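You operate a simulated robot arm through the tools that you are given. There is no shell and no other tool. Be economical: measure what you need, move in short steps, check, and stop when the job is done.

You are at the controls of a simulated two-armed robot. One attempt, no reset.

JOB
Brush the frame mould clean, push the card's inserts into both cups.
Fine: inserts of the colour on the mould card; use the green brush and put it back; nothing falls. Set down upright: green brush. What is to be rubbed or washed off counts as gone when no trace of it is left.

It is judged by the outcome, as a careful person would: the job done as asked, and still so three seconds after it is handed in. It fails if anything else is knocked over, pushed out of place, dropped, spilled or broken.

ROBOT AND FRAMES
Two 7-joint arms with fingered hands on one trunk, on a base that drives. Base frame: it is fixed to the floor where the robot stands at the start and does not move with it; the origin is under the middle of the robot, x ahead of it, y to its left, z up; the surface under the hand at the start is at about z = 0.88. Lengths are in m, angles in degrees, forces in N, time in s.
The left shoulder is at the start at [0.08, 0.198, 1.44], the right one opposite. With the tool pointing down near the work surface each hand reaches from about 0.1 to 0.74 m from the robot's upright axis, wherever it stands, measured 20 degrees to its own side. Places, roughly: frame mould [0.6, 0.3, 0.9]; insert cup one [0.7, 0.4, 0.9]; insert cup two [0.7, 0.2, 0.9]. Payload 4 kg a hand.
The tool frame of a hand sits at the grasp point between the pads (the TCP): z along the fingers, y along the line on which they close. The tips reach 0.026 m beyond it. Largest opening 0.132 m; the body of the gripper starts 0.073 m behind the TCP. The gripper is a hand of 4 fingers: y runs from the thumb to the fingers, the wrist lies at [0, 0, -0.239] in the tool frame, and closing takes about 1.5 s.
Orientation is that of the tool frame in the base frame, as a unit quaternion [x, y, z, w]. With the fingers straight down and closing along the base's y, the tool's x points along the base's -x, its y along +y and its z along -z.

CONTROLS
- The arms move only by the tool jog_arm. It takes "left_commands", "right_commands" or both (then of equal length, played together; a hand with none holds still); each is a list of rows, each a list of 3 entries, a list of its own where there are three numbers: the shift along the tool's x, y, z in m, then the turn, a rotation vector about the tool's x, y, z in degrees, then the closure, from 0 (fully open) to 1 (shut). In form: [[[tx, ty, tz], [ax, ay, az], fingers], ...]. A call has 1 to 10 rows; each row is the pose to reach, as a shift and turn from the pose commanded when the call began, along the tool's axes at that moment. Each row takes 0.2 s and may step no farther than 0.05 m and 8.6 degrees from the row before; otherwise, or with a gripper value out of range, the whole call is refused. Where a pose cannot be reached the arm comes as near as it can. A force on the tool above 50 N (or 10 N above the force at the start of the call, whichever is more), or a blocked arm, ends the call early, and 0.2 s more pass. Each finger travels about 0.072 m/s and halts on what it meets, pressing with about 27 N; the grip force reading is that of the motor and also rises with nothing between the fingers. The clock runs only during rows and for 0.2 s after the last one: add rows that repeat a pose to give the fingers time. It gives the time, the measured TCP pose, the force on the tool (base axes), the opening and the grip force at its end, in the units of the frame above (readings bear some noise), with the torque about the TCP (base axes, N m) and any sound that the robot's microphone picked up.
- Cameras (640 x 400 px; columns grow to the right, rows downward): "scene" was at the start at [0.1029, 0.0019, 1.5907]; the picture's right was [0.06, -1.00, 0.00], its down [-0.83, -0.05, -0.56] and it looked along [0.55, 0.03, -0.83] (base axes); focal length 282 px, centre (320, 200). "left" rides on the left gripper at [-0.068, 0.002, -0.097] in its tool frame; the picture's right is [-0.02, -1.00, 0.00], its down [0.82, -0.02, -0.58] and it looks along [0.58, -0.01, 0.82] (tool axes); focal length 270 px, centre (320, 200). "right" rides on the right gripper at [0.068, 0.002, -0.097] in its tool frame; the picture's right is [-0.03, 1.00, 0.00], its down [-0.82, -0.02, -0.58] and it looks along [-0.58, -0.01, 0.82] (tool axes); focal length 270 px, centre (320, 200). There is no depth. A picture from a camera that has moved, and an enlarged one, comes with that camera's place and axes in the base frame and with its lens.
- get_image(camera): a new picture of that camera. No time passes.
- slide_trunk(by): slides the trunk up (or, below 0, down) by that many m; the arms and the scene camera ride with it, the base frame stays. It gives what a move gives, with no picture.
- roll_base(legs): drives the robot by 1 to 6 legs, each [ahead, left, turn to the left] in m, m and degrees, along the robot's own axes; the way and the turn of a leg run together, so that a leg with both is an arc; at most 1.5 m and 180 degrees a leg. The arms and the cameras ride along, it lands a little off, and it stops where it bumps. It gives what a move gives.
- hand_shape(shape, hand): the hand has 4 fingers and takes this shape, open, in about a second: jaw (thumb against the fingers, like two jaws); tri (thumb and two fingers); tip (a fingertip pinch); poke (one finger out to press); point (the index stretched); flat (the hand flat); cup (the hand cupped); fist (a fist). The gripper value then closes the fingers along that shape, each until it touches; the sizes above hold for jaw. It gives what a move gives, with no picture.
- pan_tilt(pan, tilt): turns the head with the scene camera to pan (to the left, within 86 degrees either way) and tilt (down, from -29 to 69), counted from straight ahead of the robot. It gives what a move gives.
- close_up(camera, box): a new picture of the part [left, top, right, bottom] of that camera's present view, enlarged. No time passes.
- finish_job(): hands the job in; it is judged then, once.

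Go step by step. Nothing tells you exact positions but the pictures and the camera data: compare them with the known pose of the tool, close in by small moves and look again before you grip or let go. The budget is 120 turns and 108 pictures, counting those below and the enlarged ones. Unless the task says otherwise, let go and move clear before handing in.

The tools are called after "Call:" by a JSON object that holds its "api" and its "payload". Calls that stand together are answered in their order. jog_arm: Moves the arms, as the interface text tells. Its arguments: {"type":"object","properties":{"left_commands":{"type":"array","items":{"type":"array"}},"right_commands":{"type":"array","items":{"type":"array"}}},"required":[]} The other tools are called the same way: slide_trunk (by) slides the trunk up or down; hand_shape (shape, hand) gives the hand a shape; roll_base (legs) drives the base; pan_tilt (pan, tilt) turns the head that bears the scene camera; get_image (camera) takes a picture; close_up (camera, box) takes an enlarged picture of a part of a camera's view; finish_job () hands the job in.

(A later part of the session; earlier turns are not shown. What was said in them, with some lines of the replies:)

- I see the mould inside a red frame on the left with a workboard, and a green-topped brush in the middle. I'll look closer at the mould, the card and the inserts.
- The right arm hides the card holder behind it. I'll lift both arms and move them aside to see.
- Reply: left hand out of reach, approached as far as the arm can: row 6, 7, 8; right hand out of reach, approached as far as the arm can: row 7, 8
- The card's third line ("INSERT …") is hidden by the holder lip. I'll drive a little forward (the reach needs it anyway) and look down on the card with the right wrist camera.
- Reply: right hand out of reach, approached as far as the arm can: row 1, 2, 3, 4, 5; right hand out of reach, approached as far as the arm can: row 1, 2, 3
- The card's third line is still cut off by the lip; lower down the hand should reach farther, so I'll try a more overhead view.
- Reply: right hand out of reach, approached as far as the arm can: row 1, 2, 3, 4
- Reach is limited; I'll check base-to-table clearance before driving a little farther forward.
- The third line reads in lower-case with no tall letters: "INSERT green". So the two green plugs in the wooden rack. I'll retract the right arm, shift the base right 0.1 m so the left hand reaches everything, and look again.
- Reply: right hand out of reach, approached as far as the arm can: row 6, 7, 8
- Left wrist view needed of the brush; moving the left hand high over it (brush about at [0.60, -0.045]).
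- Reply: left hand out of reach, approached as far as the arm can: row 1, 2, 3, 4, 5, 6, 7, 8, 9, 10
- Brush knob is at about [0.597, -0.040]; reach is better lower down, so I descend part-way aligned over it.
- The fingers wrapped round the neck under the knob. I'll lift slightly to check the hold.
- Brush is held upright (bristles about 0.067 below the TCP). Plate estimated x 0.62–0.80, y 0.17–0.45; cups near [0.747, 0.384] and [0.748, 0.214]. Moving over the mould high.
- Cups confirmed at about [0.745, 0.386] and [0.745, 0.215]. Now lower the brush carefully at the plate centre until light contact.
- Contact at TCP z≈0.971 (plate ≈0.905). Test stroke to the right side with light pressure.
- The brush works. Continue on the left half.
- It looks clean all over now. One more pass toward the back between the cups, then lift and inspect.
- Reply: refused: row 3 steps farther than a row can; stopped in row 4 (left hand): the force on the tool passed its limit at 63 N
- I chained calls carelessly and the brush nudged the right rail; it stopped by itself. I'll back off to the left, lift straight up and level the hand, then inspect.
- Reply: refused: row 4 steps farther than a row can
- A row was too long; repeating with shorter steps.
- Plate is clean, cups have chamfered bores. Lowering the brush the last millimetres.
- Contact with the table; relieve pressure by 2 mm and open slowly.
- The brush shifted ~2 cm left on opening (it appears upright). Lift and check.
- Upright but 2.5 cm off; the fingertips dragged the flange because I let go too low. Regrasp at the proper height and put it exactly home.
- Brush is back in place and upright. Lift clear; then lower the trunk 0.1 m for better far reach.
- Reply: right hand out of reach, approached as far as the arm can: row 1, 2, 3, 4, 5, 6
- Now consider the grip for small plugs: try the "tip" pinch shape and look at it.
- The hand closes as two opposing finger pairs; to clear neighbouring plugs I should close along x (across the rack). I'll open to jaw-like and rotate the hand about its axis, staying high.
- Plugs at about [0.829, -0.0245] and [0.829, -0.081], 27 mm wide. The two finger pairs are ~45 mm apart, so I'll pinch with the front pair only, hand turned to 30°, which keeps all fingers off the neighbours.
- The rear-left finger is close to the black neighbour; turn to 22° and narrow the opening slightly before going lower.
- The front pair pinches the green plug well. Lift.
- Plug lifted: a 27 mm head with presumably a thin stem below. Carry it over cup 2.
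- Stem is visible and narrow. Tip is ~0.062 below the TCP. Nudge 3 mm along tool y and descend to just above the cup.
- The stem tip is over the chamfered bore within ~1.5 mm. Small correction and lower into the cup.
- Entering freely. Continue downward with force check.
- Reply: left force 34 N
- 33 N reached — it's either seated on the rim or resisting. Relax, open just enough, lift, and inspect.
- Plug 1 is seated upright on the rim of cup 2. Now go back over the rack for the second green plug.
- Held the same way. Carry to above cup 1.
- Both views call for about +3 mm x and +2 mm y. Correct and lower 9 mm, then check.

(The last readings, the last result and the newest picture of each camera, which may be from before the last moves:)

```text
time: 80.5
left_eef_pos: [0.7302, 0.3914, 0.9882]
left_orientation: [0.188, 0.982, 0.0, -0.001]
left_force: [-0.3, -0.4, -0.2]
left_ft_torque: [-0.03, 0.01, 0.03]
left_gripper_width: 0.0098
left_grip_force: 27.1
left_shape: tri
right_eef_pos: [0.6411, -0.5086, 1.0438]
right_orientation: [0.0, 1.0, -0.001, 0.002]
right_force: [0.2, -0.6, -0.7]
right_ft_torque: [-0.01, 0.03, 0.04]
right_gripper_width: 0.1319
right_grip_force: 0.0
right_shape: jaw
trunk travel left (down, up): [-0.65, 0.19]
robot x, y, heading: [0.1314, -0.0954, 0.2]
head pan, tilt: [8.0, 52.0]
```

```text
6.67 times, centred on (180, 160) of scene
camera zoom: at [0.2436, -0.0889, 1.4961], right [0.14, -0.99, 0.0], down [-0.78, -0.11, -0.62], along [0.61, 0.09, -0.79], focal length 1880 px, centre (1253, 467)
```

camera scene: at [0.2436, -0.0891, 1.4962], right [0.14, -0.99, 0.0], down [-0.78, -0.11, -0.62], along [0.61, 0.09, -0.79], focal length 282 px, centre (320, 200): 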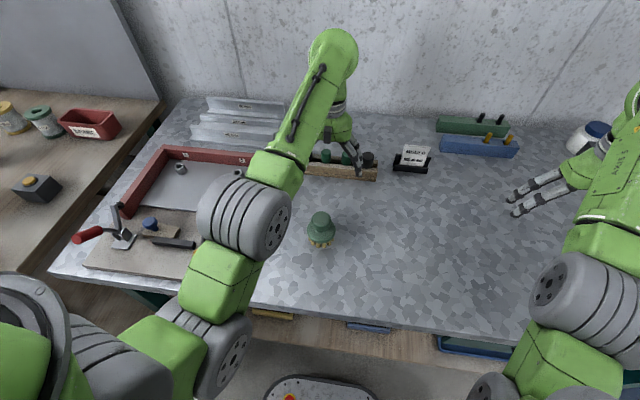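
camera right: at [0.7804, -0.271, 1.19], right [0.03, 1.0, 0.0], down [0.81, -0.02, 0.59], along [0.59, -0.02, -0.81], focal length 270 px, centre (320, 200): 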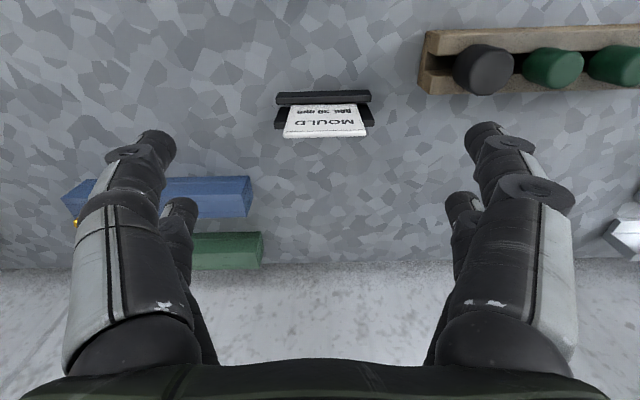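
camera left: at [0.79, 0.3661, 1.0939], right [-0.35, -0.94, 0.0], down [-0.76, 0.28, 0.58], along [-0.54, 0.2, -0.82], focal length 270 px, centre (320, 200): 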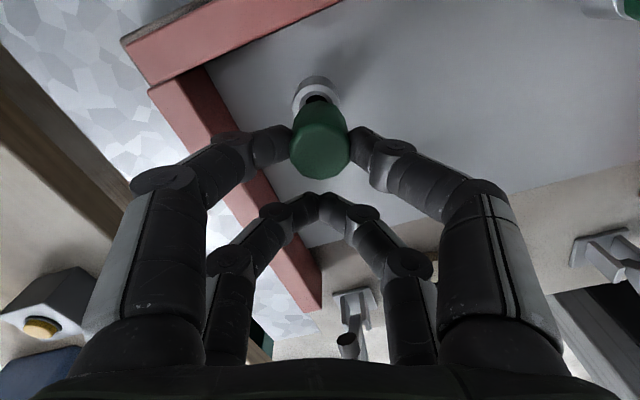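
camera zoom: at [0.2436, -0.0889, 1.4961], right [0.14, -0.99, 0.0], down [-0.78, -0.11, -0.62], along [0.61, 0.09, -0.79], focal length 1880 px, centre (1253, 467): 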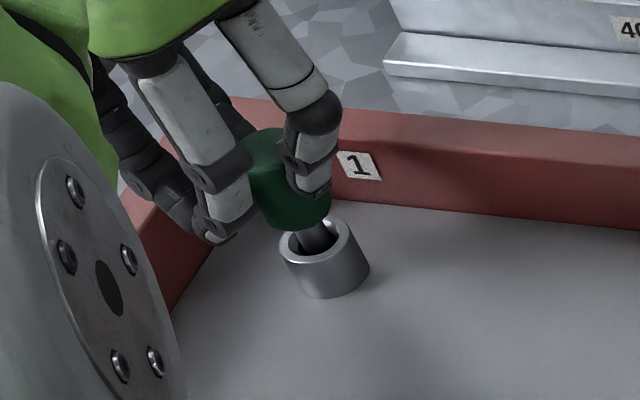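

Call:
{"api": "jog_arm", "payload": {"left_commands": [[[0, 0, 0.004], [0, 0, 0], 1], [[0, 0, 0.009], [0, 0, 0], 1], [[0, 0, 0.013], [0, 0, 0], 1]]}}

Call:
{"api": "close_up", "payload": {"camera": "scene", "box": [140, 130, 220, 190]}}

```text
time: 81.3
left_eef_pos: [0.7304, 0.3904, 0.9759]
left_orientation: [0.189, 0.982, 0.0, -0.001]
left_force: [0.1, -0.6, -0.5]
left_ft_torque: [0.01, 0.04, 0.01]
left_gripper_width: 0.0098
left_grip_force: 26.8
left_shape: tri
right_eef_pos: [0.6414, -0.5098, 1.0441]
right_orientation: [0.0, 1.0, -0.001, 0.002]
right_force: [-0.1, -0.3, 0.2]
right_ft_torque: [-0.02, -0.01, 0.0]
right_gripper_width: 0.1319
right_grip_force: 0.1
right_shape: jaw
trunk travel left (down, up): [-0.65, 0.19]
robot x, y, heading: [0.141, -0.0963, 0.0]
head pan, tilt: [8.0, 52.0]
```

```text
6.67 times, centred on (180, 160) of scene
camera zoom: at [0.2436, -0.089, 1.4961], right [0.14, -0.99, 0.0], down [-0.78, -0.11, -0.62], along [0.61, 0.09, -0.79], focal length 1880 px, centre (1253, 467)
```

zoom: 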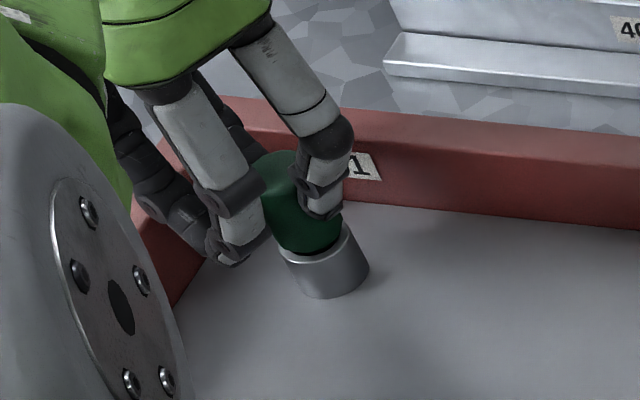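

Going in freely. Press it home as with the first.

Call:
{"api": "jog_arm", "payload": {"left_commands": [[[0, 0, 0.003], [0, 0, 0], 1], [[0, 0, 0.006], [0, 0, 0], 1], [[0, 0, 0.009], [0, 0, 0], 1], [[0, 0, 0.012], [0, 0, 0], 1]]}}

```text
time: 82.3
left_eef_pos: [0.7296, 0.39, 0.9721]
left_orientation: [0.19, 0.982, 0.005, 0.004]
left_force: [2.5, 1.2, 27.8]
left_ft_torque: [-0.11, -0.53, 0.02]
left_gripper_width: 0.0112
left_grip_force: 27.3
left_shape: tri
right_eef_pos: [0.6391, -0.5121, 1.0443]
right_orientation: [0.0, 1.0, 0.001, 0.004]
right_force: [-0.2, 0.1, 0.0]
right_ft_torque: [0.01, -0.02, 0.01]
right_gripper_width: 0.1321
right_grip_force: 0.1
right_shape: jaw
trunk travel left (down, up): [-0.65, 0.19]
robot x, y, heading: [0.1365, -0.1007, -0.0]
head pan, tilt: [8.0, 52.0]
```

Call:
{"api": "jog_arm", "payload": {"left_commands": [[[0, 0, 0.002], [0, 0, 0], 1], [[0, 0, -0.004], [0, 0, 0], 1], [[0, 0, -0.006], [0, 0, 0], 0.85], [[0, 0, -0.006], [0, 0, 0], 0.75], [[0, 0, -0.006], [0, 0, 0], 0.65], [[0, 0, -0.006], [0, 0, 0], 0.55], [[0, 0, -0.006], [0, 0, 0], 0.5], [[0, 0, -0.03], [0, 0, 0], 0.5], [[0, 0, -0.07], [0, 0, 0], 0.5], [[0, 0, -0.11], [0, 0, 0], 0.5]]}}

Call:
{"api": "close_up", "payload": {"camera": "scene", "box": [140, 130, 220, 190]}}

```text
time: 84.5
left_eef_pos: [0.7303, 0.3926, 1.0744]
left_orientation: [0.19, 0.982, 0.0, -0.001]
left_force: [0.6, 0.5, 0.2]
left_ft_torque: [0.02, -0.03, -0.02]
left_gripper_width: 0.0652
left_grip_force: 0.1
left_shape: tri
right_eef_pos: [0.642, -0.5092, 1.0441]
right_orientation: [0.0, 1.0, -0.001, 0.003]
right_force: [0.0, 0.0, 0.2]
right_ft_torque: [-0.02, 0.01, -0.01]
right_gripper_width: 0.1321
right_grip_force: 0.1
right_shape: jaw
trunk travel left (down, up): [-0.65, 0.19]
robot x, y, heading: [0.1355, -0.0955, 0.1]
head pan, tilt: [8.0, 52.0]
```

```text
6.67 times, centred on (180, 160) of scene
camera zoom: at [0.2434, -0.0892, 1.496], right [0.14, -0.99, 0.0], down [-0.78, -0.11, -0.62], along [0.61, 0.09, -0.79], focal length 1880 px, centre (1253, 467)
```

zoom: 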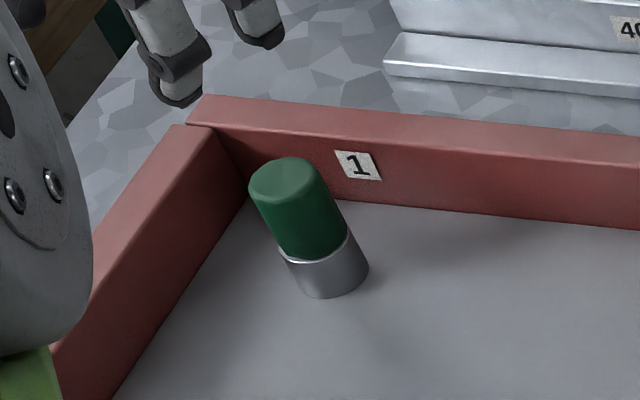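

Both plugs are seated. Move the hand clear and take a final overview.

Call:
{"api": "jog_arm", "payload": {"left_commands": [[[-0.0168, -0.0417, -0.01], [0, 0, 0], 0.5], [[-0.0336, -0.0834, -0.02], [0, 0, 0], 0.4], [[-0.0504, -0.125, -0.02], [0, 0, 0], 0.3], [[-0.0672, -0.1668, -0.02], [0, 0, 0], 0.2], [[-0.084, -0.2085, -0.02], [0, 0, 0], 0.1], [[-0.1008, -0.25, -0.02], [0, 0, 0], 0], [[-0.1176, -0.2917, -0.02], [0, 0, 0], 0]]}}

Call:
{"api": "get_image", "payload": {"camera": "scene"}}

Call:
{"api": "close_up", "payload": {"camera": "scene", "box": [90, 120, 270, 280]}}

Call:
{"api": "close_up", "payload": {"camera": "scene", "box": [270, 120, 440, 270]}}

```text
time: 86.1
left_eef_pos: [0.7411, 0.0786, 1.0868]
left_orientation: [0.188, 0.982, 0.002, 0.001]
left_force: [-0.1, -1.0, -0.6]
left_ft_torque: [0.03, 0.05, 0.06]
left_gripper_width: 0.1318
left_grip_force: 0.1
left_shape: tri
left hand out of reach, approached as far as the arm can: row 4, 5, 6, 7
right_eef_pos: [0.6421, -0.5103, 1.0425]
right_orientation: [0.0, 1.0, 0.0, 0.001]
right_force: [0.4, -0.1, -0.4]
right_ft_torque: [0.01, -0.01, 0.03]
right_gripper_width: 0.1321
right_grip_force: 0.0
right_shape: jaw
trunk travel left (down, up): [-0.65, 0.19]
robot x, y, heading: [0.137, -0.0959, 0.1]
head pan, tilt: [8.0, 52.0]
```

```text
12 pictures are left
camera scene: at [0.2437, -0.091, 1.4961], right [0.14, -0.99, 0.0], down [-0.78, -0.11, -0.62], along [0.61, 0.09, -0.79], focal length 282 px, centre (320, 200)
```

scene: 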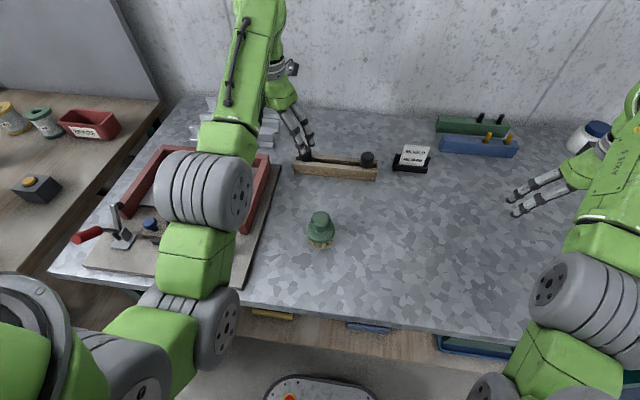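

```text
2.50 times, centred on (180, 200) of scene
camera zoom: at [0.2437, -0.091, 1.4961], right [0.14, -0.99, 0.0], down [-0.78, -0.11, -0.62], along [0.61, 0.09, -0.79], focal length 705 px, centre (670, 200)
```

zoom: 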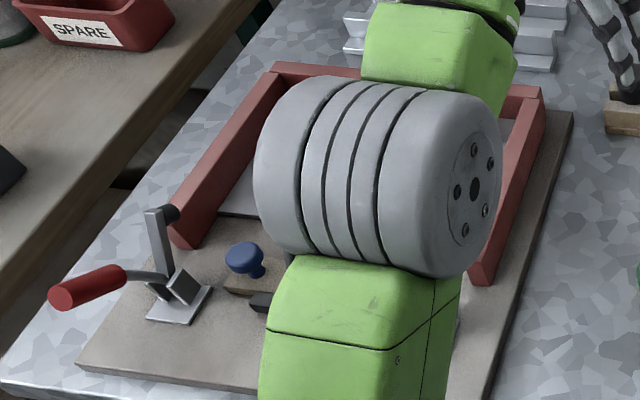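

```text
2.67 times, centred on (355, 195) of scene
camera zoom: at [0.2437, -0.091, 1.4961], right [0.14, -0.99, 0.0], down [-0.78, -0.11, -0.62], along [0.61, 0.09, -0.79], focal length 752 px, centre (227, 213)
```

zoom: 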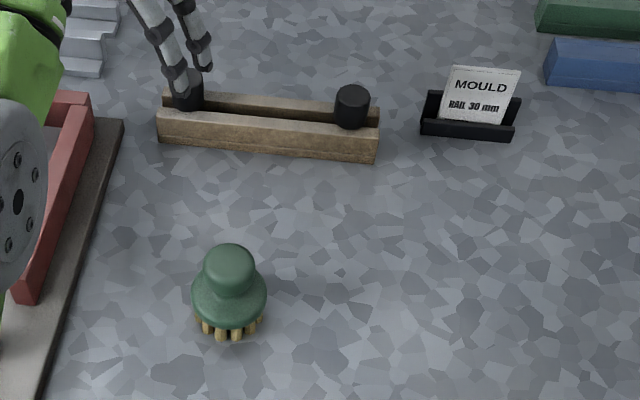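

Call:
{"api": "jog_arm", "payload": {"left_commands": [[[-0.0168, -0.0417, -0.01], [0, 0, 0], 0], [[-0.0336, -0.0834, -0.02], [0, 0, 0], 0], [[-0.0504, -0.125, -0.02], [0, 0, 0], 0]]}}

Call:
{"api": "close_up", "payload": {"camera": "scene", "box": [90, 120, 290, 290]}}

```text
time: 86.9
left_eef_pos: [0.7394, -0.0598, 1.1055]
left_orientation: [0.189, 0.982, 0.001, 0.001]
left_force: [0.7, -0.6, 1.1]
left_ft_torque: [0.01, -0.02, 0.0]
left_gripper_width: 0.1316
left_grip_force: 0.2
left_shape: tri
left hand out of reach, approached as far as the arm can: row 1, 2
right_eef_pos: [0.6417, -0.5095, 1.0434]
right_orientation: [0.0, 1.0, 0.0, 0.003]
right_force: [0.1, 0.0, 0.0]
right_ft_torque: [-0.02, -0.01, 0.03]
right_gripper_width: 0.1318
right_grip_force: 0.1
right_shape: jaw
trunk travel left (down, up): [-0.65, 0.19]
robot x, y, heading: [0.1423, -0.0988, 0.2]
head pan, tilt: [8.0, 52.0]
```

```text
2.35 times, centred on (190, 205) of scene
camera zoom: at [0.2431, -0.0905, 1.4961], right [0.14, -0.99, 0.0], down [-0.78, -0.11, -0.62], along [0.61, 0.09, -0.79], focal length 664 px, centre (626, 188)
```

zoom: 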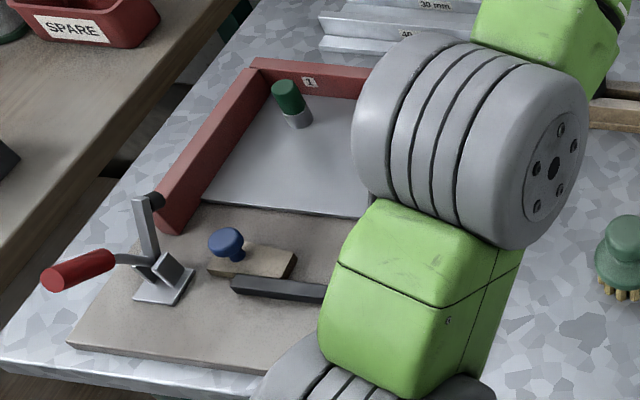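

The mould is clean, both green plugs sit in their cups, the brush stands upright at its place and both hands are clear and empty; I'm handing in.

Call:
{"api": "finish_job", "payload": {}}

```text
The job is handed in.
```

I brushed the mould clean, pressed a green insert into each cup, stood the green brush back upright in its place, and handed the job in.

- **Insert colour:** I took green from the card's third line. The holder hides most of that word, so I judged it from the tops of the letters.
- **Rail bump:** the brush hit the right rail of the frame once, and the arm stopped at 63 N. The rail looked unmoved in the pictures afterwards.
- **Brush position:** on the first release the brush slid about 2.5 cm, so I gripped it again and moved it back. It now stands within a few millimetres of where it started.
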